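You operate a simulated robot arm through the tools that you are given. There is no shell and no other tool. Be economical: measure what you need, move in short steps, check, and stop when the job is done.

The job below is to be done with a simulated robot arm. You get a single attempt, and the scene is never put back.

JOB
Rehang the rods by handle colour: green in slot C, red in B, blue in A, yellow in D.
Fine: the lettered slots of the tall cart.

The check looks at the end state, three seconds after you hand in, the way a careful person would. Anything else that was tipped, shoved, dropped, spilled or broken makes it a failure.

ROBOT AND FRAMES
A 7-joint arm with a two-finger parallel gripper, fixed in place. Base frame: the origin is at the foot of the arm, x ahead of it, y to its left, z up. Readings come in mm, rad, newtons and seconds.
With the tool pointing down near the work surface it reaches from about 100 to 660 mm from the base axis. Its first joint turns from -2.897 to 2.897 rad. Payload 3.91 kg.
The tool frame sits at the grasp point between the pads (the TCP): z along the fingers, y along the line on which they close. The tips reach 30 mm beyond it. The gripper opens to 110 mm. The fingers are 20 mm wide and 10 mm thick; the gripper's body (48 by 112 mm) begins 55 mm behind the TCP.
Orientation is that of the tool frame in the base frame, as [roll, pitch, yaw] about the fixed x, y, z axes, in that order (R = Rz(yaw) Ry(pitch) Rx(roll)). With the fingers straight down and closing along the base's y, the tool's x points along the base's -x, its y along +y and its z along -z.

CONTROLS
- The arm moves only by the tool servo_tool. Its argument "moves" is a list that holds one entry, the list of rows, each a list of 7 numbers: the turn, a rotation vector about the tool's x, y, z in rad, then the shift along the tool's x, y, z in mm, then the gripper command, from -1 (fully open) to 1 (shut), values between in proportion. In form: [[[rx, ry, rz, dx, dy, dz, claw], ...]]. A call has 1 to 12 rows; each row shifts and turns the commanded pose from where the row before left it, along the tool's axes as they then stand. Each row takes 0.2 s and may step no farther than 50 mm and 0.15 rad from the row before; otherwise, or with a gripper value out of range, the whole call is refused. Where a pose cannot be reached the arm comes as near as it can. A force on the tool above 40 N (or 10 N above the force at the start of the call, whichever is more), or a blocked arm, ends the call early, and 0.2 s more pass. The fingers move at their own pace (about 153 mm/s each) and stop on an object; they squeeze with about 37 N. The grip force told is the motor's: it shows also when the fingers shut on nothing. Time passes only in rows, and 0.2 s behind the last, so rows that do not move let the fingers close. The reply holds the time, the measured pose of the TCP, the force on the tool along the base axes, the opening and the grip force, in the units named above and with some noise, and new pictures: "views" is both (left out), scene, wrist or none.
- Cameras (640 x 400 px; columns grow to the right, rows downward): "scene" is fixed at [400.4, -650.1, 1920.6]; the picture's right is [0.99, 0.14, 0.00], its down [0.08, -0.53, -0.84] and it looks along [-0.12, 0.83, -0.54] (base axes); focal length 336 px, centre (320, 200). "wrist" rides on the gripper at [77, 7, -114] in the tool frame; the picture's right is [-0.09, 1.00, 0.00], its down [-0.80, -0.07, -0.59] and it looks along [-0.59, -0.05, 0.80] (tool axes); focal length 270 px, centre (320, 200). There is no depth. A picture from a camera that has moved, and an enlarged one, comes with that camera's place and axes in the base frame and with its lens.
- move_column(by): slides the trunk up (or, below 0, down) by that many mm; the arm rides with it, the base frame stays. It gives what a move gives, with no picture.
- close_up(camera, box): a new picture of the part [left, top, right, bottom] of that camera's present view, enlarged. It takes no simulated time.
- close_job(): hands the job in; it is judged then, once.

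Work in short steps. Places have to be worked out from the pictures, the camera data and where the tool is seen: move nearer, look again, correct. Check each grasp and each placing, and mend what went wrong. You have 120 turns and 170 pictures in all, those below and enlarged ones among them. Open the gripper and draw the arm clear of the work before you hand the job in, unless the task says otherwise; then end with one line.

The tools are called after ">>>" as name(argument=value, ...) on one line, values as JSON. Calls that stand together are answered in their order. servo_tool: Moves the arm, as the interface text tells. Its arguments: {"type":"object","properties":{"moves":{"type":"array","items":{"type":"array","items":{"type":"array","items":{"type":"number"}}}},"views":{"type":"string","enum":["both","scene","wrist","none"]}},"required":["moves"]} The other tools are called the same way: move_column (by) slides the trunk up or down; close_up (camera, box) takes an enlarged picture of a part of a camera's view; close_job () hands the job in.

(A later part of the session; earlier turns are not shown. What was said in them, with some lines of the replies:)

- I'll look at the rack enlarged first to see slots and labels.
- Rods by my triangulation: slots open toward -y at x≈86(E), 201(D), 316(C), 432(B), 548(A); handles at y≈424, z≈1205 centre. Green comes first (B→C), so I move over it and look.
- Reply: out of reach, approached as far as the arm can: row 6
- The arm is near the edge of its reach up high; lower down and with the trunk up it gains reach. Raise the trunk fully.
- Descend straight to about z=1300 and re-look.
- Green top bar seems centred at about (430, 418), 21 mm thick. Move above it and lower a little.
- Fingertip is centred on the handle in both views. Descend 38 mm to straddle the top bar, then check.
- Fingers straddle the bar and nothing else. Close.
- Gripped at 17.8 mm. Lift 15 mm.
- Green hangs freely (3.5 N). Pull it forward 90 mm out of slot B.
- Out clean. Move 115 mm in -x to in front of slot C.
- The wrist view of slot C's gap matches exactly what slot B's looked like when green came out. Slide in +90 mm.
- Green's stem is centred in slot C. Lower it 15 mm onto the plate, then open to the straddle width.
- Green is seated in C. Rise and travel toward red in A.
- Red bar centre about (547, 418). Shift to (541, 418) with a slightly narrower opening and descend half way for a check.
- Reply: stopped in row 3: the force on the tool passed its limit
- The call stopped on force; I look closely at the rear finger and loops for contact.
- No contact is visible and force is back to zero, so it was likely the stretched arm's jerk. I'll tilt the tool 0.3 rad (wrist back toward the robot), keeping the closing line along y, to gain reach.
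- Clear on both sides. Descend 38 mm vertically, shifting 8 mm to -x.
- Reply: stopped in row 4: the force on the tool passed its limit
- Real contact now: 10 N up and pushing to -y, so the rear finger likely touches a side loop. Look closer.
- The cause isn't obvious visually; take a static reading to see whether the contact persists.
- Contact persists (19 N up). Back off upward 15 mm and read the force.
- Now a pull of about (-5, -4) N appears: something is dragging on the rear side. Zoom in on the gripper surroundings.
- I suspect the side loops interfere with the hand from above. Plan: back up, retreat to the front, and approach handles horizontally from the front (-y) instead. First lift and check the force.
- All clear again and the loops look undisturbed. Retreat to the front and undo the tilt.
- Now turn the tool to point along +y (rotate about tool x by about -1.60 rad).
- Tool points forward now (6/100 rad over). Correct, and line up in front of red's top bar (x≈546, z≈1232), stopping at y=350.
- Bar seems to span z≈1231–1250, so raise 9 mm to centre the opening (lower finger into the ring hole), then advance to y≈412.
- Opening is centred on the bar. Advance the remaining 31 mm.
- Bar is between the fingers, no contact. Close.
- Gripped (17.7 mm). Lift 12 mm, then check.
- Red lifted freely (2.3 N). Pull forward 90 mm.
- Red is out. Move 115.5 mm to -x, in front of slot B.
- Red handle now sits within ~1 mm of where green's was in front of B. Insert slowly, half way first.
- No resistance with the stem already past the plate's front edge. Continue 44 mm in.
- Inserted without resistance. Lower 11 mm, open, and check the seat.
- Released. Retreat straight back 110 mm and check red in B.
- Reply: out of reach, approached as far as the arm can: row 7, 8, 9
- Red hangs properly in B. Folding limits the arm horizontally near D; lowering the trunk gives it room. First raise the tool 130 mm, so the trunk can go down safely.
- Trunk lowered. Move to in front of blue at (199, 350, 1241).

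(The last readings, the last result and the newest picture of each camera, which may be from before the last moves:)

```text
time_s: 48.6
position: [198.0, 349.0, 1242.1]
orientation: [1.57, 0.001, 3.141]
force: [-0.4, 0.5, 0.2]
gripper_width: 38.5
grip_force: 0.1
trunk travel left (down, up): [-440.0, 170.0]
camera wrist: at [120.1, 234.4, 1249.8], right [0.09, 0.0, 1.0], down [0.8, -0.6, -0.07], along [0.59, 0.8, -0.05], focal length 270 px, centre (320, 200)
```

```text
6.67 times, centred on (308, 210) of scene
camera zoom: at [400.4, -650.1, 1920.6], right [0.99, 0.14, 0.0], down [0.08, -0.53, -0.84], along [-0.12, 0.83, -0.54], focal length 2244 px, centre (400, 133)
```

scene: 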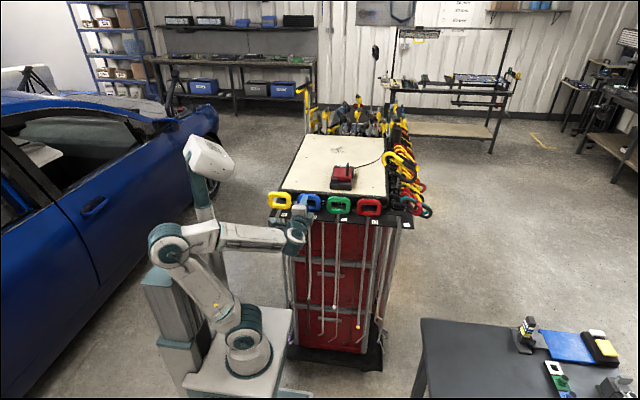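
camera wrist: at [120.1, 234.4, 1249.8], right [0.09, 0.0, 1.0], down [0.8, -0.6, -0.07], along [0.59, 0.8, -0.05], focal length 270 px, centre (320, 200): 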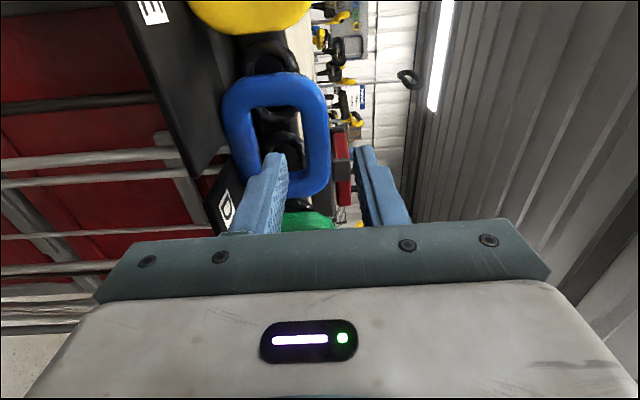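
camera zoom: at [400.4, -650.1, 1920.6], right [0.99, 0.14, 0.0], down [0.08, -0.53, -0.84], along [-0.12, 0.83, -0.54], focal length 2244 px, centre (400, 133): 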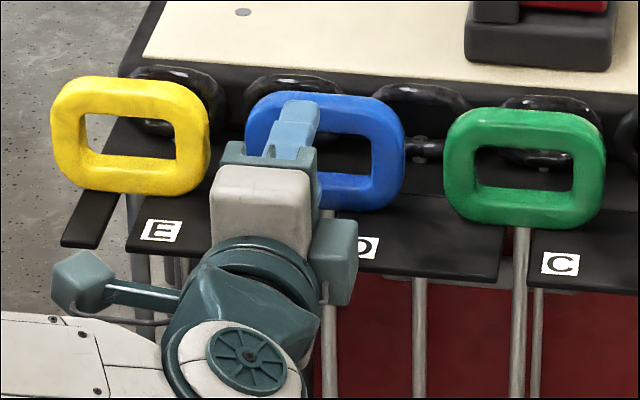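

Reach is fine now. Blue's centre is about 5 mm further +x; the height is right. Shift and advance to y≈381 first, then 412.

>>> servo_tool(moves=[[[0, 0, 0, -5.5, 0, 0, 0.3], [0, 0, 0, 0, 0, 16, 0.3], [0, 0, 0, 0, 0, 16, 0.3], [0, 0, 0, 0, 0, 16, 0.3], [0, 0, 0, 0, 0, 15, 0.3], [0, 0, 0, 0, 0, 0, 0.3]]], views="wrist")

>>> close_up(camera="scene", box=[260, 180, 356, 240])

```text
time_s: 50.0
position: [205.0, 411.9, 1242.6]
orientation: [1.571, 0.002, 3.14]
force: [0.5, 0.2, -0.7]
gripper_width: 38.5
grip_force: 0.1
trunk travel left (down, up): [-440.0, 170.0]
camera wrist: at [127.3, 298.1, 1249.3], right [0.09, 0.0, 1.0], down [0.8, -0.6, -0.07], along [0.59, 0.8, -0.05], focal length 270 px, centre (320, 200)
```

wrist: 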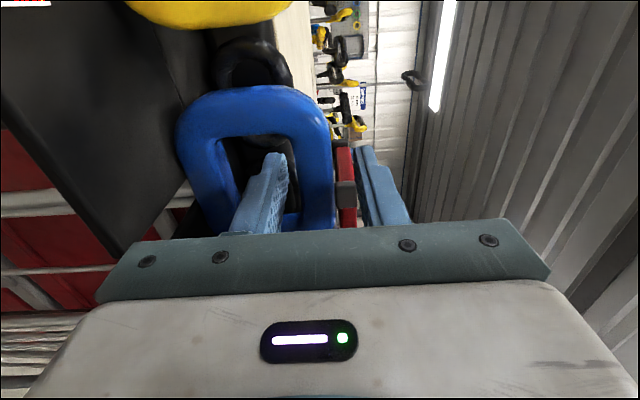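

```text
6.67 times, centred on (308, 210) of scene
camera zoom: at [400.4, -650.1, 1920.6], right [0.99, 0.14, 0.0], down [0.08, -0.53, -0.84], along [-0.12, 0.83, -0.54], focal length 2244 px, centre (400, 133)
```

zoom: 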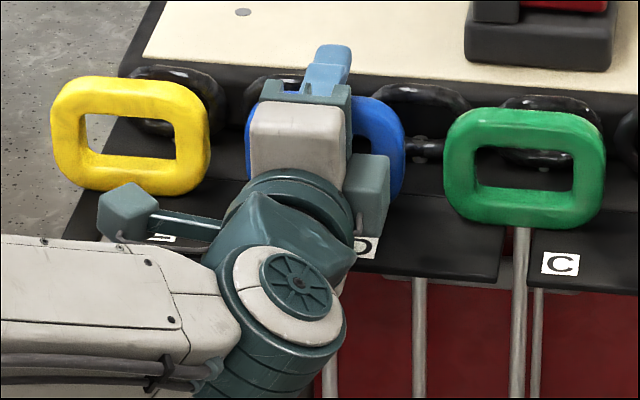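

Bar between fingers. Compared with red's identical view I'm ~4–5 mm too far +x; shift back 4 mm and close.

>>> servo_tool(moves=[[[0, 0, 0, 4, 0, 0, 0.3], [0, 0, 0, 0, 0, 0, 1], [0, 0, 0, 0, 0, 0, 1], [0, 0, 0, 0, 0, 0, 1]]], views="wrist")

```text
time_s: 51.0
position: [201.5, 413.1, 1242.1]
orientation: [1.572, -0.001, 3.139]
force: [0.1, -0.2, 0.0]
gripper_width: 17.8
grip_force: 36.9
trunk travel left (down, up): [-440.0, 170.0]
camera wrist: at [123.3, 298.4, 1249.0], right [0.09, 0.0, 1.0], down [0.8, -0.6, -0.07], along [0.59, 0.8, -0.05], focal length 270 px, centre (320, 200)
```

wrist: 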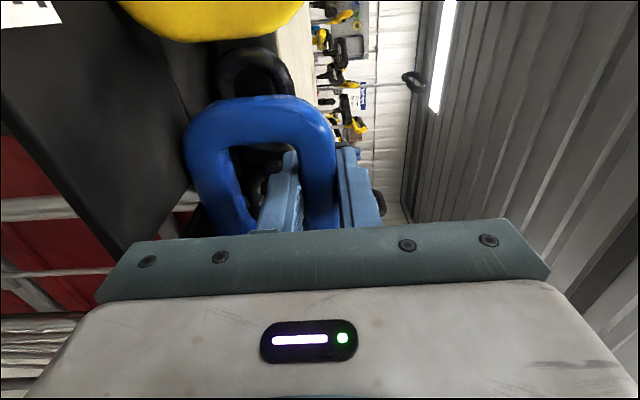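

Same view as red had: gripped at x=201.5 (slot spacing 115.2 mm confirmed). Lift 12 and pull 90 mm out.

>>> servo_tool(moves=[[[0, 0, 0, 0, 4, 0, 1], [0, 0, 0, 0, 4, 0, 1], [0, 0, 0, 0, 4, 0, 1], [0, 0, 0, 0, 0, 0, 1], [0, 0, 0, 0, 0, -12, 1], [0, 0, 0, 0, 0, -16, 1], [0, 0, 0, 0, 0, -16, 1], [0, 0, 0, 0, 0, -16, 1], [0, 0, 0, 0, 0, -16, 1], [0, 0, 0, 0, 0, -14, 1], [0, 0, 0, 0, 0, 0, 1]]], views="scene")

>>> close_up(camera="scene", box=[250, 190, 410, 290])

```text
time_s: 53.4
position: [201.6, 322.6, 1253.9]
orientation: [1.57, -0.001, 3.14]
force: [-0.2, 0.8, -3.7]
gripper_width: 17.8
grip_force: 36.9
trunk travel left (down, up): [-440.0, 170.0]
```

scene: 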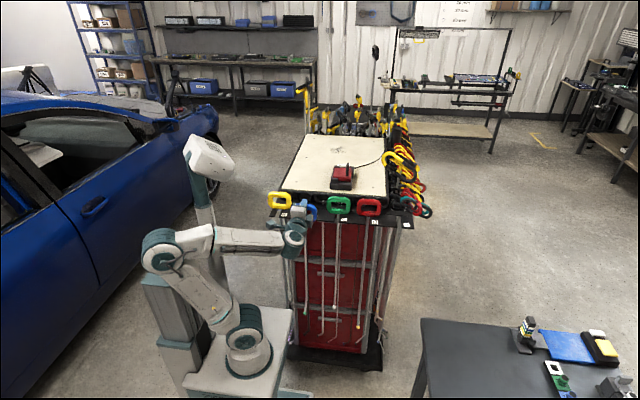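

```text
4.00 times, centred on (330, 240) of scene
camera zoom: at [400.4, -650.1, 1920.6], right [0.99, 0.14, 0.0], down [0.08, -0.53, -0.84], along [-0.12, 0.83, -0.54], focal length 1346 px, centre (280, 40)
```

zoom: 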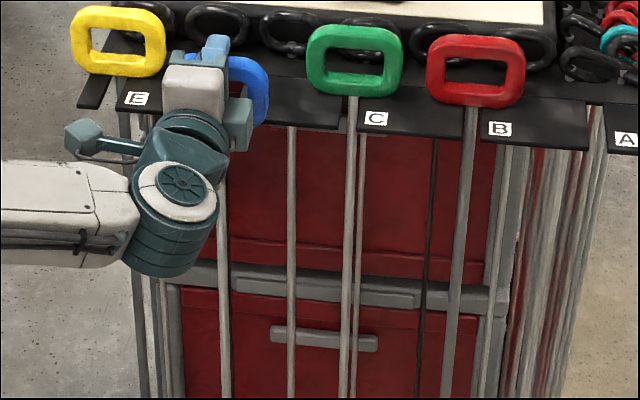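

Blue is free (3.7 N). Pull 15 mm further for clearance and carry it to +x toward A.

>>> servo_tool(moves=[[[0, 0, 0, -6, 0, -15, 1], [0, 0, 0, -16, 0, 0, 1], [0, 0, 0, -20, 0, 0, 1], [0, 0, 0, -20, 0, 0, 1], [0, 0, 0, -20, 0, 0, 1], [0, 0, 0, -20, 0, 0, 1], [0, 0, 0, -20, 0, 0, 1], [0, 0, 0, -20, 0, 0, 1], [0, 0, 0, -18, 0, 0, 1], [0, 0, 0, -12, 0, 0, 1], [0, 0, 0, 0, 0, 0, 1]]], views="none")

>>> servo_tool(moves=[[[0, 0, 0, -10, 0, 0, 1], [0, 0, 0, -16, 0, 0, 1], [0, 0, 0, -20, 0, 0, 1], [0, 0, 0, -20, 0, 0, 1], [0, 0, 0, -20, 0, 0, 1], [0, 0, 0, -20, 0, 0, 1], [0, 0, 0, -20, 0, 0, 1], [0, 0, 0, -20, 0, 0, 1], [0, 0, 0, -17, 0, 0, 1], [0, 0, 0, -10, 0, 0, 1], [0, 0, 0, 0, 0, 0, 1]]])

>>> close_up(camera="scene", box=[340, 180, 468, 260])

```text
time_s: 55.8
position: [373.6, 307.1, 1254.5]
orientation: [1.571, -0.001, 3.14]
force: [1.1, 0.3, -3.3]
gripper_width: 17.7
grip_force: 37.5
trunk travel left (down, up): [-440.0, 170.0]
```

```text
time_s: 58.2
position: [546.6, 306.9, 1254.0]
orientation: [1.572, -0.001, 3.14]
force: [-0.1, -0.3, -3.0]
gripper_width: 17.9
grip_force: 36.9
trunk travel left (down, up): [-440.0, 170.0]
camera wrist: at [468.4, 192.4, 1261.7], right [0.09, 0.0, 1.0], down [0.8, -0.6, -0.07], along [0.59, 0.8, -0.05], focal length 270 px, centre (320, 200)
```

scene: 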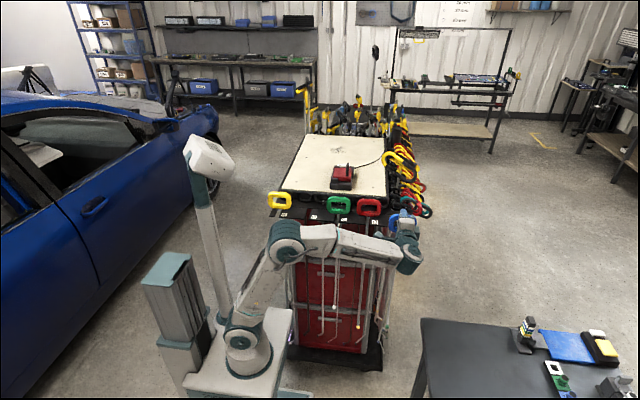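
wrist: 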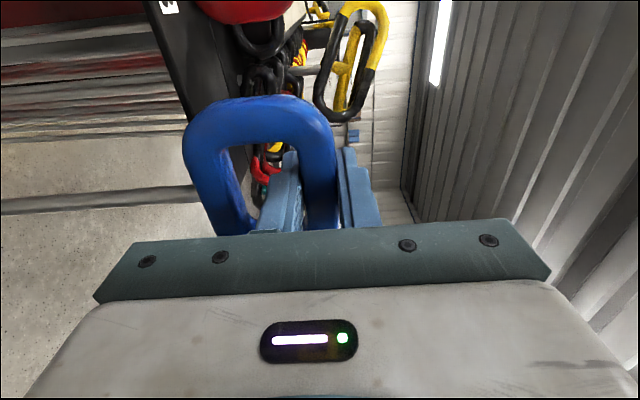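

```text
5.00 times, centred on (404, 220) of scene
camera zoom: at [400.4, -650.1, 1920.6], right [0.99, 0.14, 0.0], down [0.08, -0.53, -0.84], along [-0.12, 0.83, -0.54], focal length 1683 px, centre (-100, 100)
```

zoom: 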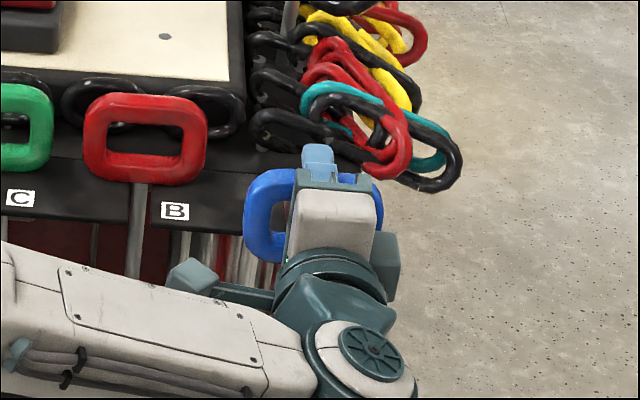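

At x=546.6, same as red when it came out of A. Insert 60 mm first.

>>> servo_tool(moves=[[[0, 0, 0, 0, 0, 10, 1], [0, 0, 0, 0, 0, 10, 1], [0, 0, 0, 0, 0, 10, 1], [0, 0, 0, 0, 0, 10, 1], [0, 0, 0, 0, 0, 10, 1], [0, 0, 0, 0, 0, 10, 1], [0, 0, 0, 0, 0, 0, 1]]], views="none")

>>> close_up(camera="scene", box=[340, 180, 468, 260])

>>> close_up(camera="wrist", box=[100, 60, 356, 220])

```text
time_s: 59.8
position: [545.7, 367.7, 1253.7]
orientation: [1.574, 0.0, 3.14]
force: [-0.4, -0.3, -3.3]
gripper_width: 17.6
grip_force: 37.1
trunk travel left (down, up): [-440.0, 170.0]
```

```text
5.00 times, centred on (404, 220) of scene
camera zoom: at [400.4, -650.1, 1920.6], right [0.99, 0.14, 0.0], down [0.08, -0.53, -0.84], along [-0.12, 0.83, -0.54], focal length 1683 px, centre (-100, 100)
```

zoom: 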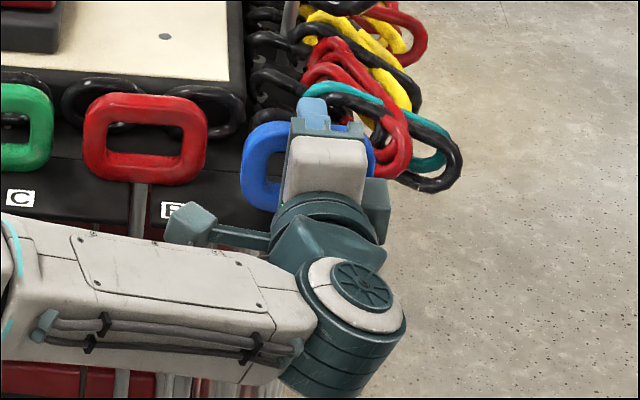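

```text
2.50 times, centred on (228, 140) of wrist
camera zoom: at [468.4, 252.9, 1261.1], right [0.09, 0.0, 1.0], down [0.8, -0.6, -0.07], along [0.59, 0.8, -0.05], focal length 676 px, centre (550, 350)
```

zoom: 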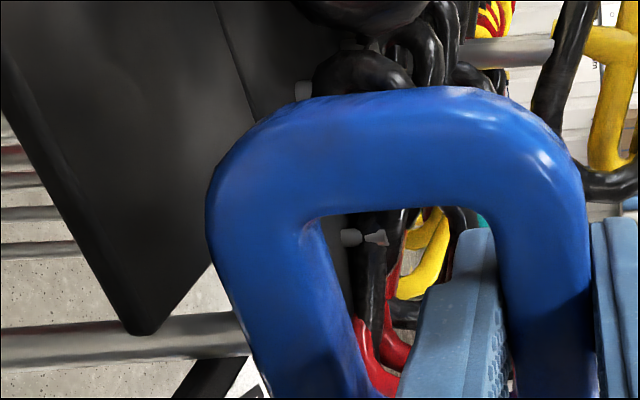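

No resistance; continue in 45 mm.

>>> servo_tool(moves=[[[0, 0, 0, 0, 0, 9, 1], [0, 0, 0, 0, 0, 9, 1], [0, 0, 0, 0, 0, 9, 1], [0, 0, 0, 0, 0, 9, 1], [0, 0, 0, 0, 0, 7, 1], [0, 0, 0, 0, 0, 0, 1]]], views="none")

>>> servo_tool(moves=[[[0, 0, 0, 0, -4, 0, 1], [0, 0, 0, 0, -4, 0, 1], [0, 0, 0, 0, -3.5, 0, 1], [0, 0, 0, 0, 0, 0, 1]]], views="wrist")

>>> close_up(camera="scene", box=[340, 180, 468, 260])

```text
time_s: 61.2
position: [547.6, 409.6, 1252.9]
orientation: [1.571, -0.001, 3.139]
force: [-0.7, -0.3, -3.4]
gripper_width: 17.8
grip_force: 37.3
trunk travel left (down, up): [-440.0, 170.0]
```

```text
time_s: 62.2
position: [545.7, 409.8, 1241.0]
orientation: [1.572, 0.001, -3.141]
force: [0.6, 0.0, -3.8]
gripper_width: 17.7
grip_force: 37.1
trunk travel left (down, up): [-440.0, 170.0]
camera wrist: at [468.9, 295.6, 1249.0], right [0.09, 0.0, 1.0], down [0.8, -0.6, -0.07], along [0.59, 0.8, -0.05], focal length 270 px, centre (320, 200)
```

wrist: 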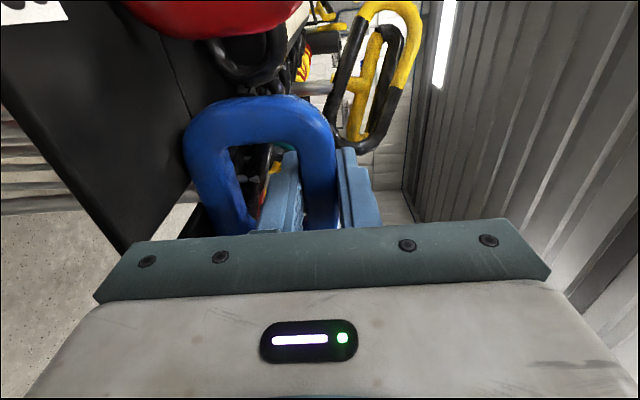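

```text
5.00 times, centred on (404, 220) of scene
camera zoom: at [400.4, -650.1, 1920.6], right [0.99, 0.14, 0.0], down [0.08, -0.53, -0.84], along [-0.12, 0.83, -0.54], focal length 1683 px, centre (-100, 100)
```

zoom: 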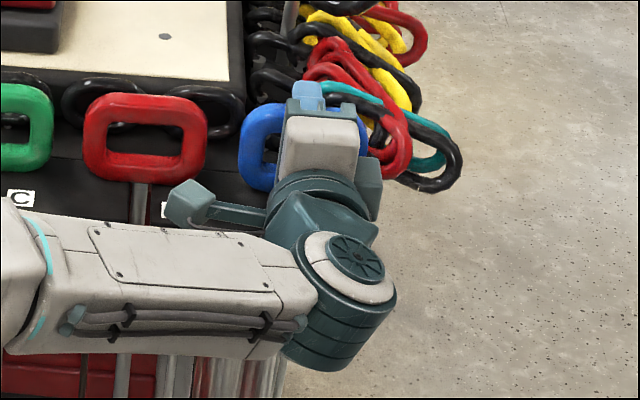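

Weight is still carried; lower another 2 mm and read.

>>> servo_tool(moves=[[[0, 0, 0, 0, -1, 0, 1], [0, 0, 0, 0, -1, 0, 1], [0, 0, 0, 0, 0, 0, 1]]], views="none")

```text
time_s: 63.0
position: [546.3, 409.7, 1239.0]
orientation: [1.571, -0.001, 3.14]
force: [1.2, 1.0, -0.7]
gripper_width: 18.0
grip_force: 37.4
trunk travel left (down, up): [-440.0, 170.0]
```

Seated (-0.7 N). Open and retreat straight back.

>>> servo_tool(moves=[[[0, 0, 0, 0, 0, 0, 0.3], [0, 0, 0, 0, 0, 0, 0.3], [0, 0, 0, 0, 0, -12, 0.3], [0, 0, 0, 0, 0, -25, 0.3], [0, 0, 0, 0, 0, -35, 0.3], [0, 0, 0, 0, 0, -40, 0.3], [0, 0, 0, 40, 0, 0, 0.3], [0, 0, 0, 45, 0, 0, 0.3], [0, 0, 0, 45, 0, 0, 0.3], [0, 0, 0, 45, 0, 0, 0.3], [0, 0, 0, 45, 0, 0, 0.3], [0, 0, 0, 0, 0, 0, 0.3]]], views="none")

>>> close_up(camera="scene", box=[320, 180, 448, 260])

```text
time_s: 65.6
position: [324.8, 297.7, 1240.1]
orientation: [1.57, 0.0, 3.139]
force: [-0.6, 0.3, 0.0]
gripper_width: 38.5
grip_force: 0.0
trunk travel left (down, up): [-440.0, 170.0]
```

```text
5.00 times, centred on (384, 220) of scene
camera zoom: at [400.4, -650.1, 1920.6], right [0.99, 0.14, 0.0], down [0.08, -0.53, -0.84], along [-0.12, 0.83, -0.54], focal length 1683 px, centre (0, 100)
```

zoom: 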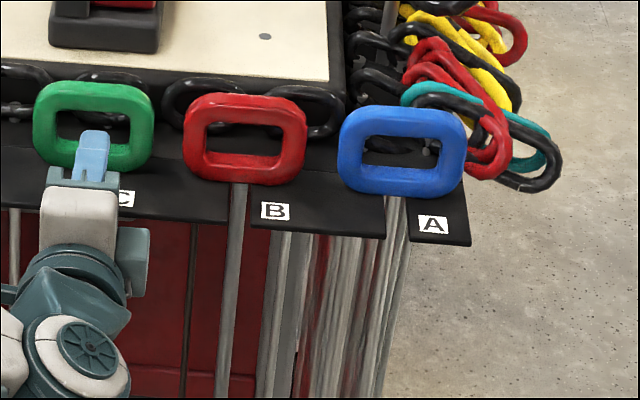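

Blue hangs in A. Now yellow (E, x≈86). Raise the tool, lower the trunk another 150 mm to avoid folding.

>>> servo_tool(moves=[[[0, 0, 0, 0, 40, 0, 0.3], [0, 0, 0, 0, 40, 0, 0.3], [0, 0, 0, 0, 40, 0, 0.3], [0, 0, 0, 0, 30, 0, 0.3], [0, 0, 0, 0, 0, 0, 0.3]]], views="none")

>>> move_column(by=-150)

>>> servo_tool(moves=[[[0, 0, 0, 40, 0, 0, 0.3], [0, 0, 0, 40, 0, 0, 0.3], [0, 0, 0, 40, 0, 0, 0.3], [0, 0, 0, 40, 0, 0, 0.3], [0, 0, 0, 40, 0, 0, 0.3], [0, 0, 0, 38, 0, 0, 0.3], [0, 0, 0, 0, 0, 0, 0.3]]], views="scene")

```text
time_s: 66.8
position: [325.2, 298.7, 1389.2]
orientation: [1.569, 0.0, 3.14]
force: [-0.3, -0.6, -0.2]
gripper_width: 38.8
grip_force: 0.1
trunk travel left (down, up): [-440.0, 170.0]
```

```text
time_s: 68.6
position: [326.4, 298.3, 1239.2]
orientation: [1.572, -0.001, 3.14]
force: [0.2, 0.0, -0.1]
gripper_width: 38.6
grip_force: 0.0
trunk travel left (down, up): [-290.0, 320.0]
```

```text
time_s: 69.6
position: [241.2, 325.2, 1189.3]
orientation: [1.647, -0.177, 3.127]
force: [0.7, -0.2, 0.7]
gripper_width: 38.6
grip_force: 0.0
trunk travel left (down, up): [-290.0, 320.0]
stopped in row 5: the arm was blocked; the commanded pose is now the measured one
```

scene: 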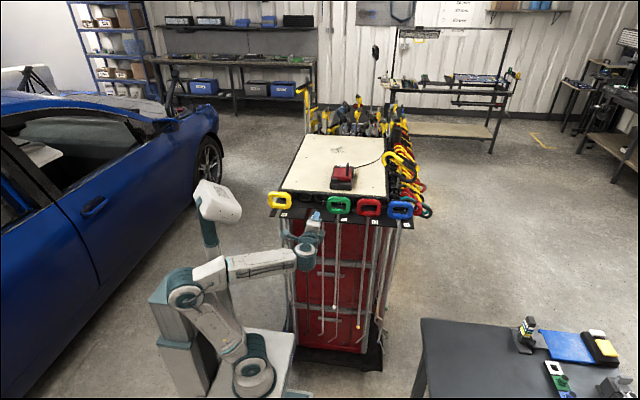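

The arm was blocked (elbow probably against the tower) and tilted. Back out toward +x and front, straightening the tool.

>>> servo_tool(moves=[[[0, 0, 0, -10, 5, -20, 0.3], [-0.076, 0, -0.08, -30, 15, -10, 0.3], [0, 0, -0.097, -30, 20, 0, 0.3], [0, 0, 0, -25, 20, 0, 0.3], [0, 0, 0, 0, 0, 0, 0.3]]], views="scene")

```text
time_s: 70.8
position: [340.3, 296.7, 1244.5]
orientation: [1.569, 0.002, 3.13]
force: [0.4, -0.7, 0.2]
gripper_width: 38.8
grip_force: 0.0
trunk travel left (down, up): [-290.0, 320.0]
```

scene: 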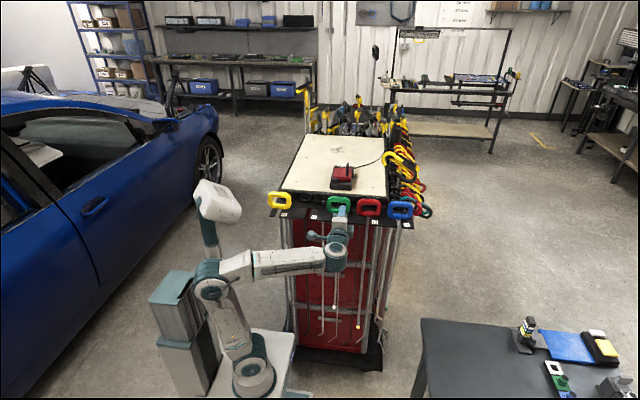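

Clear. Bring the trunk all the way back up; yellow will be taken from above as green was.

>>> move_column(by=320)

>>> servo_tool(moves=[[[0, 0, 0, 0, -40, -5, 0.3], [0, 0, 0, 0, -45, -5, 0.3], [0, 0, 0, 0, -45, 0, 0.3], [0, 0, 0, 0, -45, 0, 0.3], [0, 0, 0, 0, -45, 0, 0.3], [0, 0, 0, 0, 0, 0, 0.3]]], views="none")

```text
time_s: 74.0
position: [339.4, 297.6, 1564.1]
orientation: [1.568, 0.002, 3.131]
force: [-0.1, -0.1, 0.0]
gripper_width: 38.4
grip_force: 0.0
trunk travel left (down, up): [-610.0, 0.0]
```

```text
time_s: 75.4
position: [339.1, 287.8, 1343.8]
orientation: [1.568, 0.003, 3.131]
force: [0.6, 0.2, -0.6]
gripper_width: 38.5
grip_force: 0.0
trunk travel left (down, up): [-610.0, 0.0]
```

Rotate the tool back to pointing straight down.

>>> servo_tool(moves=[[[0.143, 0, 0, 0, 0, 0, 0.2], [0.143, 0, 0, 0, 0, 0, 0.2], [0.143, 0, 0, 0, 0, 0, 0.2], [0.143, 0, 0, 0, 0, 0, 0.2], [0.143, 0, 0, 0, 0, 0, 0.2], [0.143, 0, 0, 0, 0, 0, 0.2], [0.143, 0, 0, 0, 0, 0, 0.2], [0.143, 0, 0, 0, 0, 0, 0.2], [0.143, 0, 0, 0, 0, 0, 0.2], [0.143, 0, 0, 0, 0, 0, 0.2], [0.143, 0, -0.01, 0, 0, 0, 0.2], [0, 0, 0, 0, 0, 0, 0.2]]], views="none")

```text
time_s: 78.0
position: [339.5, 286.6, 1345.2]
orientation: [-3.139, 0.002, -3.141]
force: [-0.2, -0.9, 0.1]
gripper_width: 44.0
grip_force: 0.1
trunk travel left (down, up): [-610.0, 0.0]
```

Travel to above yellow (86, 417, 1300).

>>> servo_tool(moves=[[[0, 0, 0, 31.7, 16.3, 0, 0.2], [0, 0, 0, 31.7, 16.3, 0, 0.2], [0, 0, 0, 31.7, 16.3, 0, 0.2], [0, 0, 0, 31.7, 16.3, 0, 0.2], [0, 0, 0, 31.7, 16.3, 0, 0.2], [0, 0, 0, 31.7, 16.3, 0, 0.2], [0, 0, 0, 31.7, 16.3, 20, 0.2], [0, 0, 0, 31.5, 16.3, 25, 0.2], [0, 0, 0, 0, 0, 0, 0.2]]])

>>> close_up(camera="scene", box=[254, 170, 350, 230])

```text
time_s: 80.0
position: [85.3, 418.4, 1298.0]
orientation: [-3.141, 0.002, -3.141]
force: [-0.2, 0.2, 0.1]
gripper_width: 44.0
grip_force: 0.0
trunk travel left (down, up): [-610.0, 0.0]
camera wrist: at [7.4, 425.3, 1413.9], right [0.09, 1.0, 0.0], down [0.8, -0.07, 0.6], along [0.59, -0.05, -0.8], focal length 270 px, centre (320, 200)
```

scene: 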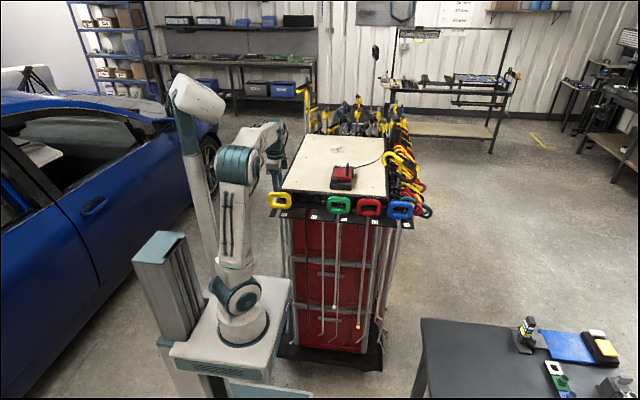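
wrist: 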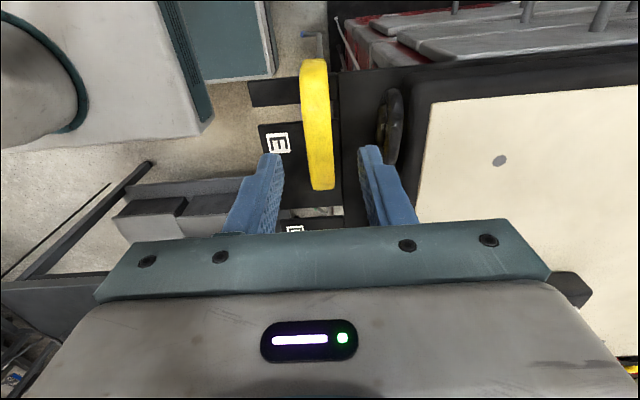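

```text
6.67 times, centred on (302, 200) of scene
camera zoom: at [400.4, -650.1, 1920.6], right [0.99, 0.14, 0.0], down [0.08, -0.53, -0.84], along [-0.12, 0.83, -0.54], focal length 2244 px, centre (440, 200)
```

zoom: 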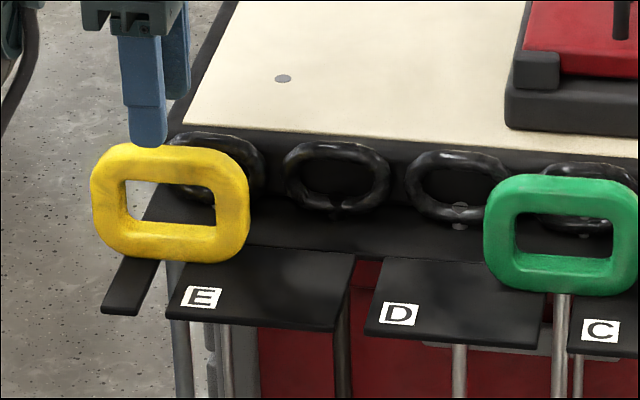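

Yellow centre ≈ (88, 418). Shift 3 mm and descend to z≈1241.

>>> servo_tool(moves=[[[0, 0, 0, -3, 0, 12, 0.2], [0, 0, 0, 0, 0, 12, 0.2], [0, 0, 0, 0, 0, 12, 0.2], [0, 0, 0, 0, 0, 12, 0.2], [0, 0, 0, 0, 0, 9, 0.2], [0, 0, 0, 0, 0, 0, 0.2]]], views="wrist")

>>> close_up(camera="scene", box=[254, 170, 350, 230])

```text
time_s: 81.4
position: [89.4, 417.5, 1242.6]
orientation: [-3.141, 0.002, 3.141]
force: [0.5, -0.2, 0.5]
gripper_width: 43.9
grip_force: 0.0
trunk travel left (down, up): [-610.0, 0.0]
camera wrist: at [11.0, 424.8, 1357.0], right [0.09, 1.0, 0.0], down [0.8, -0.07, 0.6], along [0.59, -0.05, -0.8], focal length 270 px, centre (320, 200)
```

wrist: 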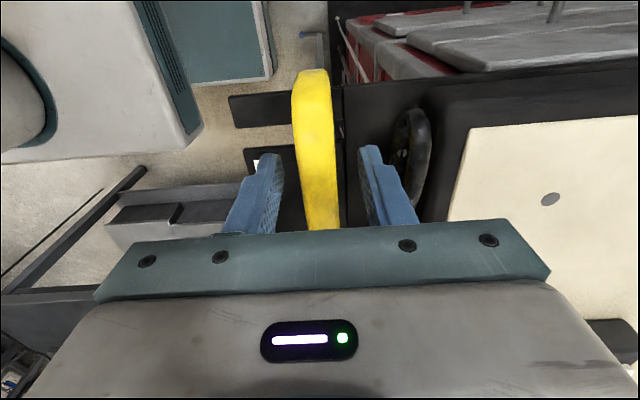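

```text
6.67 times, centred on (302, 200) of scene
camera zoom: at [400.4, -650.1, 1920.6], right [0.99, 0.14, 0.0], down [0.08, -0.53, -0.84], along [-0.12, 0.83, -0.54], focal length 2244 px, centre (440, 200)
```

zoom: 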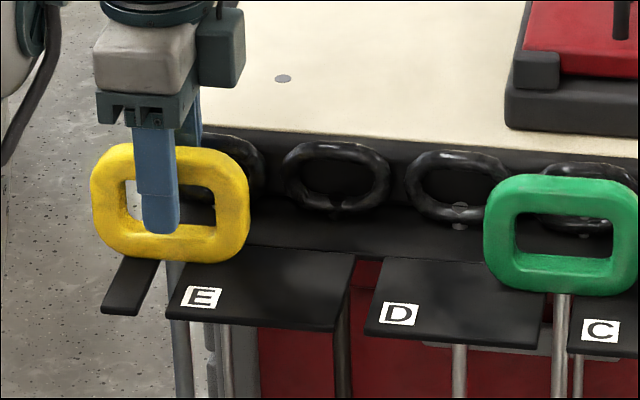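

Matching green's view, I should be ~4.5 mm further -x. Shift and close.

>>> servo_tool(moves=[[[0, 0, 0, 4.5, 0, 1, 0.2], [0, 0, 0, 0, 0, 0, 1], [0, 0, 0, 0, 0, 0, 1], [0, 0, 0, 0, 0, 0, 1]]], views="wrist")

```text
time_s: 82.4
position: [84.2, 419.1, 1241.4]
orientation: [3.141, 0.001, -3.141]
force: [-0.8, -0.3, -0.1]
gripper_width: 17.7
grip_force: 37.2
trunk travel left (down, up): [-610.0, 0.0]
camera wrist: at [6.6, 424.8, 1356.0], right [0.09, 1.0, 0.0], down [0.8, -0.07, 0.6], along [0.59, -0.05, -0.8], focal length 270 px, centre (320, 200)
```

wrist: 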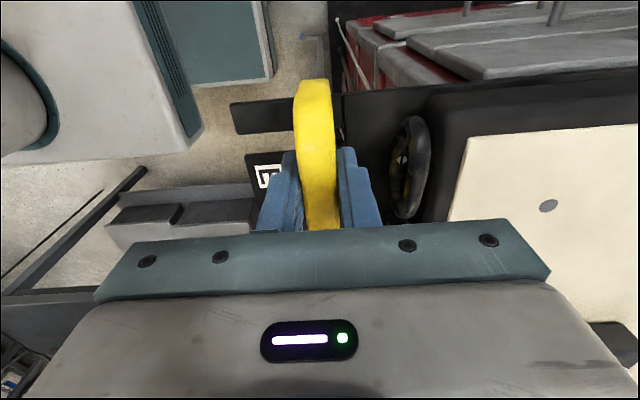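

Gripped like green. Lift 15 mm, then pull 78 mm forward (keeping the low tip clear of the robot base).

>>> servo_tool(moves=[[[0, 0, 0, 0, 0, -5, 1], [0, 0, 0, 0, 0, -5, 1], [0, 0, 0, 0, 0, -5, 1], [0, 0, 0, 0, 0, 0, 1], [0, 0, 0, 0, -10, 0, 1], [0, 0, 0, 0, -14, 0, 1], [0, 0, 0, 0, -14, 0, 1], [0, 0, 0, 0, -14, 0, 1], [0, 0, 0, 0, -14, 0, 1], [0, 0, 0, 0, -12, 0, 1], [0, 0, 0, 0, 0, 0, 1]]])

>>> close_up(camera="scene", box=[254, 180, 350, 240])

```text
time_s: 84.8
position: [84.0, 339.7, 1256.5]
orientation: [-3.141, 0.001, 3.141]
force: [-0.3, 0.0, -2.1]
gripper_width: 17.6
grip_force: 37.3
trunk travel left (down, up): [-610.0, 0.0]
camera wrist: at [7.0, 346.8, 1370.9], right [0.09, 1.0, 0.0], down [0.8, -0.07, 0.6], along [0.59, -0.05, -0.8], focal length 270 px, centre (320, 200)
```

scene: 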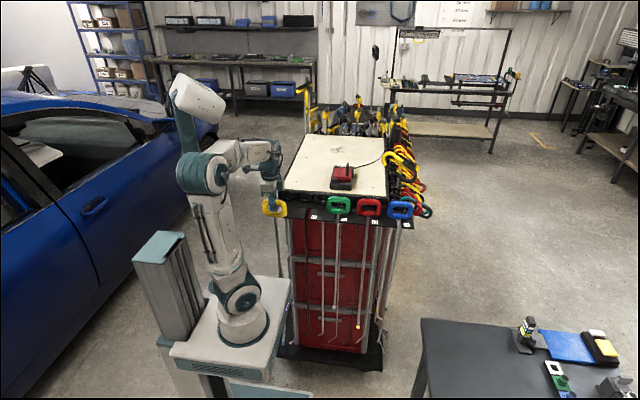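
wrist: 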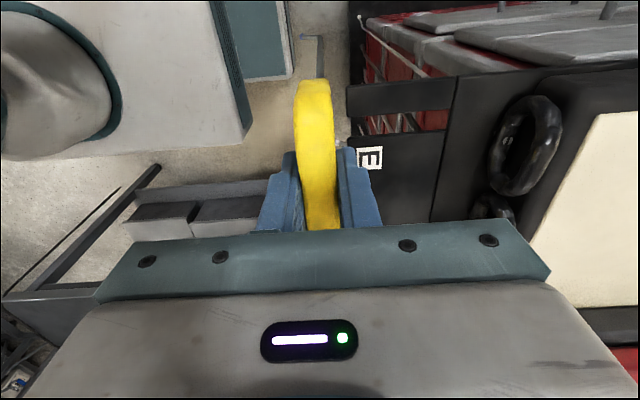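

```text
6.67 times, centred on (302, 210) of scene
camera zoom: at [400.4, -650.1, 1920.6], right [0.99, 0.14, 0.0], down [0.08, -0.53, -0.84], along [-0.12, 0.83, -0.54], focal length 2244 px, centre (440, 133)
```

zoom: 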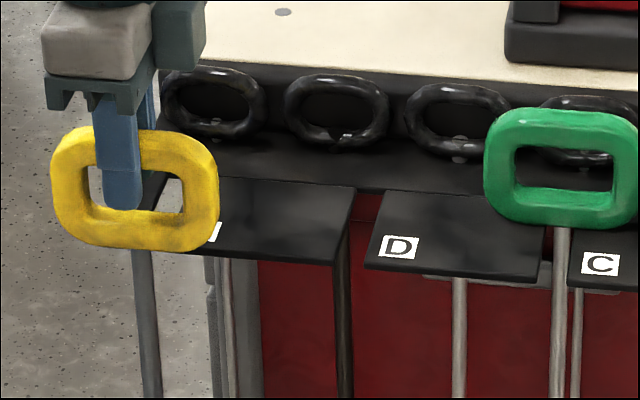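

Yellow is free. Move +115 mm in x to in front of D.

>>> servo_tool(moves=[[[0, 0, 0, -10, -3, 0, 1], [0, 0, 0, -15, 0, 0, 1], [0, 0, 0, -15, 0, 0, 1], [0, 0, 0, -15, 0, 0, 1], [0, 0, 0, -15, 0, 0, 1], [0, 0, 0, -15, 0, 0, 1], [0, 0, 0, -15, 0, 0, 1], [0, 0, 0, -15, 0, 0, 1], [0, 0, 0, 0, 0, 0, 1], [0, 0, 0, 0, 0, 0, 1]]])

>>> close_up(camera="wrist", box=[240, 20, 480, 170])

>>> close_up(camera="scene", box=[254, 180, 350, 240])

```text
time_s: 87.0
position: [200.1, 337.1, 1256.2]
orientation: [-3.141, 0.003, 3.141]
force: [0.0, -0.8, -3.2]
gripper_width: 17.5
grip_force: 36.8
trunk travel left (down, up): [-610.0, 0.0]
camera wrist: at [121.9, 343.6, 1370.9], right [0.09, 1.0, 0.0], down [0.8, -0.07, 0.6], along [0.59, -0.05, -0.8], focal length 270 px, centre (320, 200)
```

scene: 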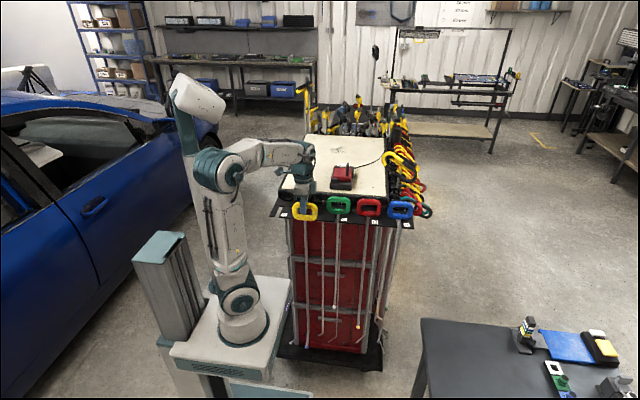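
wrist: 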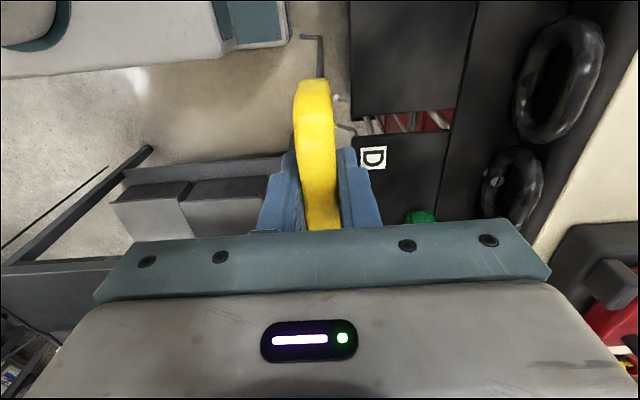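

```text
2.67 times, centred on (360, 95) of wrist
camera zoom: at [121.9, 343.6, 1370.9], right [0.09, 1.0, 0.0], down [0.8, -0.07, 0.6], along [0.59, -0.05, -0.8], focal length 721 px, centre (213, 480)
```

zoom: 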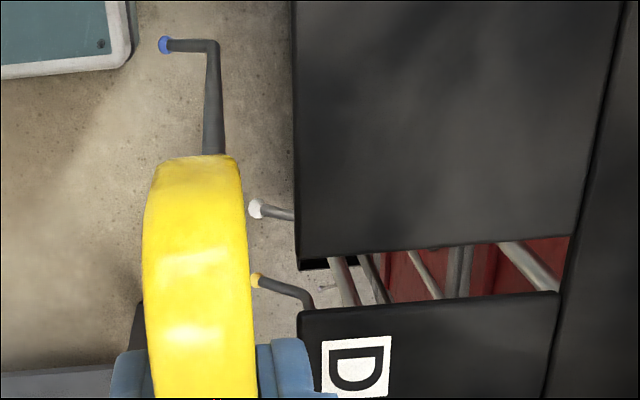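

```text
6.67 times, centred on (302, 210) of scene
camera zoom: at [400.4, -650.1, 1920.6], right [0.99, 0.14, 0.0], down [0.08, -0.53, -0.84], along [-0.12, 0.83, -0.54], focal length 2244 px, centre (440, 133)
```

zoom: 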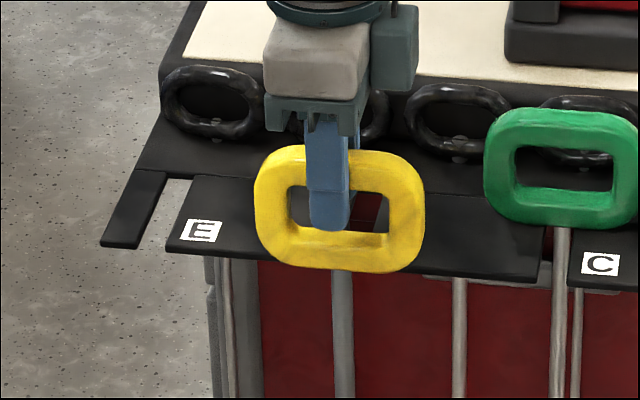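

Gap matches the earlier alignment for C. Slide in 80 mm.

>>> servo_tool(moves=[[[0, 0, 0, 0, 10, 0, 1], [0, 0, 0, 0, 10, 0, 1], [0, 0, 0, 0, 10, 0, 1], [0, 0, 0, 0, 10, 0, 1], [0, 0, 0, 0, 10, 0, 1], [0, 0, 0, 0, 10, 0, 1], [0, 0, 0, 0, 10, 0, 1], [0, 0, 0, 0, 10, 0, 1], [0, 0, 0, 0, 0, 0, 1]]], views="none")

>>> close_up(camera="scene", box=[254, 180, 350, 240])

```text
time_s: 89.0
position: [201.5, 418.1, 1256.8]
orientation: [3.141, 0.002, -3.141]
force: [-1.6, -0.2, -2.5]
gripper_width: 17.9
grip_force: 37.2
trunk travel left (down, up): [-610.0, 0.0]
```

```text
6.67 times, centred on (302, 210) of scene
camera zoom: at [400.4, -650.1, 1920.6], right [0.99, 0.14, 0.0], down [0.08, -0.53, -0.84], along [-0.12, 0.83, -0.54], focal length 2244 px, centre (440, 133)
```

zoom: 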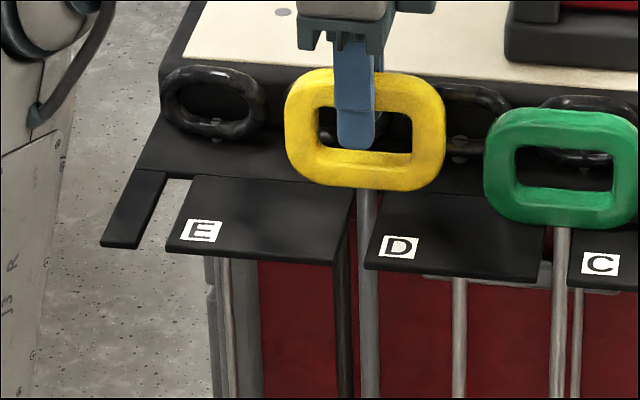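

Stem is in slot D. Lower 15 mm onto the plate and open.

>>> servo_tool(moves=[[[0, 0, 0, 0, 0, 5, 1], [0, 0, 0, 0, 0, 5, 1], [0, 0, 0, 0, 0, 5, 1], [0, 0, 0, 0, 0, 0, 1], [0, 0, 0, 0, 0, 0, 0.2], [0, 0, 0, 0, 0, 0, 0.2], [0, 0, 0, 0, 0, 0, 0.2]]], views="wrist")

```text
time_s: 90.6
position: [199.6, 416.2, 1239.7]
orientation: [3.141, 0.003, 3.141]
force: [0.0, -0.3, 0.0]
gripper_width: 44.1
grip_force: 0.0
trunk travel left (down, up): [-610.0, 0.0]
camera wrist: at [122.0, 423.8, 1356.1], right [0.09, 1.0, 0.0], down [0.8, -0.07, 0.6], along [0.59, -0.05, -0.8], focal length 270 px, centre (320, 200)
```

wrist: 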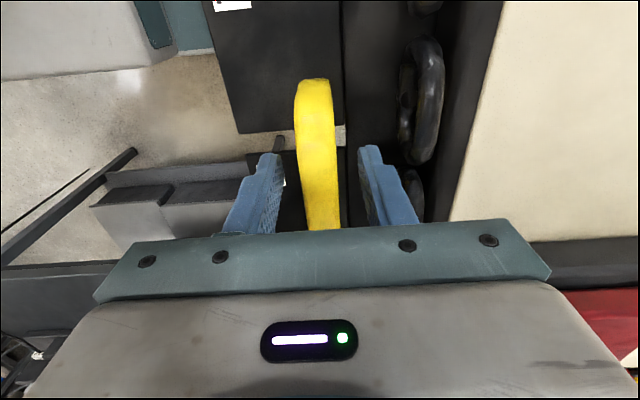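

Released with clearance both sides. Rise straight up and draw the arm clear.

>>> servo_tool(moves=[[[0, 0, 0, 0, 0, -20, 0.2], [0, 0, 0, 0, 0, -30, 0.2], [0, 0, 0, 0, 0, -40, 0.2], [0, 0, 0, 0, 0, -40, 0.2], [0, 0, 0, 0, -40, -20, -1], [0, 0, 0, 0, -40, 0, -1], [0, 0, 0, 0, -40, 0, -1], [0, 0, 0, 0, -30, 0, -1], [0, 0, 0, 0, 0, 0, -1]]], views="scene")

>>> close_up(camera="scene", box=[262, 175, 438, 285])

>>> close_up(camera="scene", box=[270, 280, 430, 380])

```text
time_s: 92.6
position: [199.0, 266.2, 1390.5]
orientation: [-3.141, 0.001, 3.141]
force: [-0.3, -0.1, 0.7]
gripper_width: 109.9
grip_force: 0.0
trunk travel left (down, up): [-610.0, 0.0]
```

scene: 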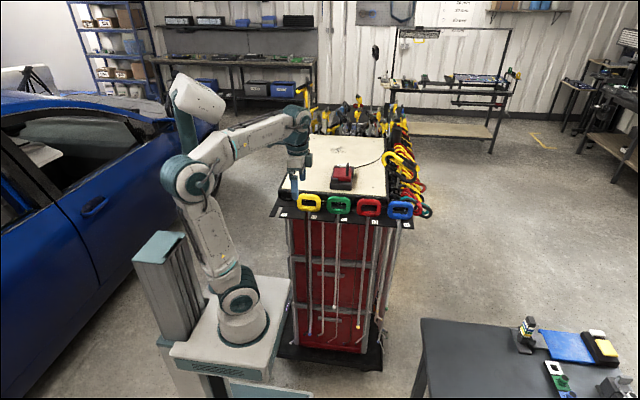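

```text
3.64 times, centred on (350, 230) of scene
camera zoom: at [400.4, -650.1, 1920.6], right [0.99, 0.14, 0.0], down [0.08, -0.53, -0.84], along [-0.12, 0.83, -0.54], focal length 1224 px, centre (211, 91)
```

zoom: 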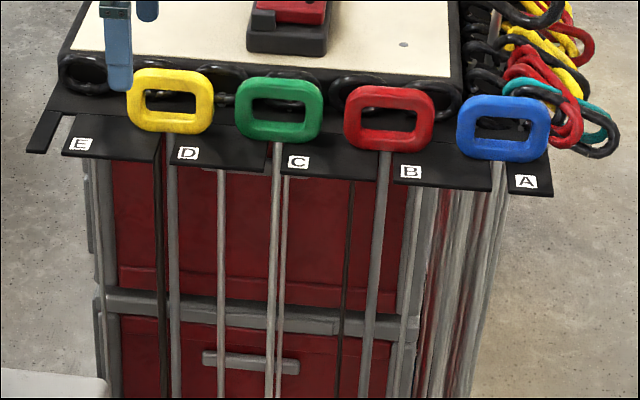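

```text
4.00 times, centred on (350, 330) of scene
camera zoom: at [400.4, -650.1, 1920.6], right [0.99, 0.14, 0.0], down [0.08, -0.53, -0.84], along [-0.12, 0.83, -0.54], focal length 1346 px, centre (200, -320)
```

zoom: 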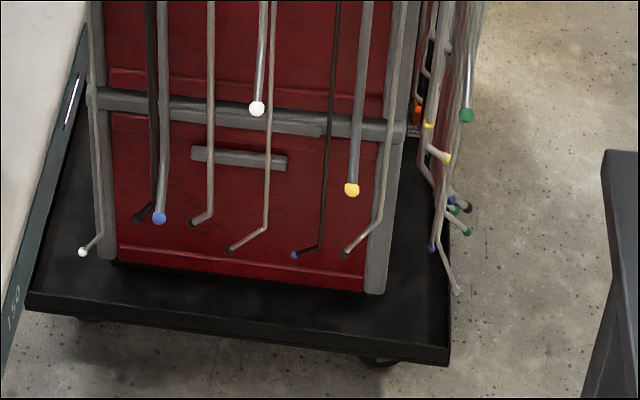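

All four rods hang in their slots (D yellow, C green, B red, A blue), nothing else has moved, and the arm is clear with the gripper open. I hand in.

>>> close_job()

```text
The job is handed in.
```

All four rods are rehung: green in slot C, red in B, blue in A and yellow in D. I bumped something near slot A twice while reaching for red from above, but the pictures show nothing else moved.
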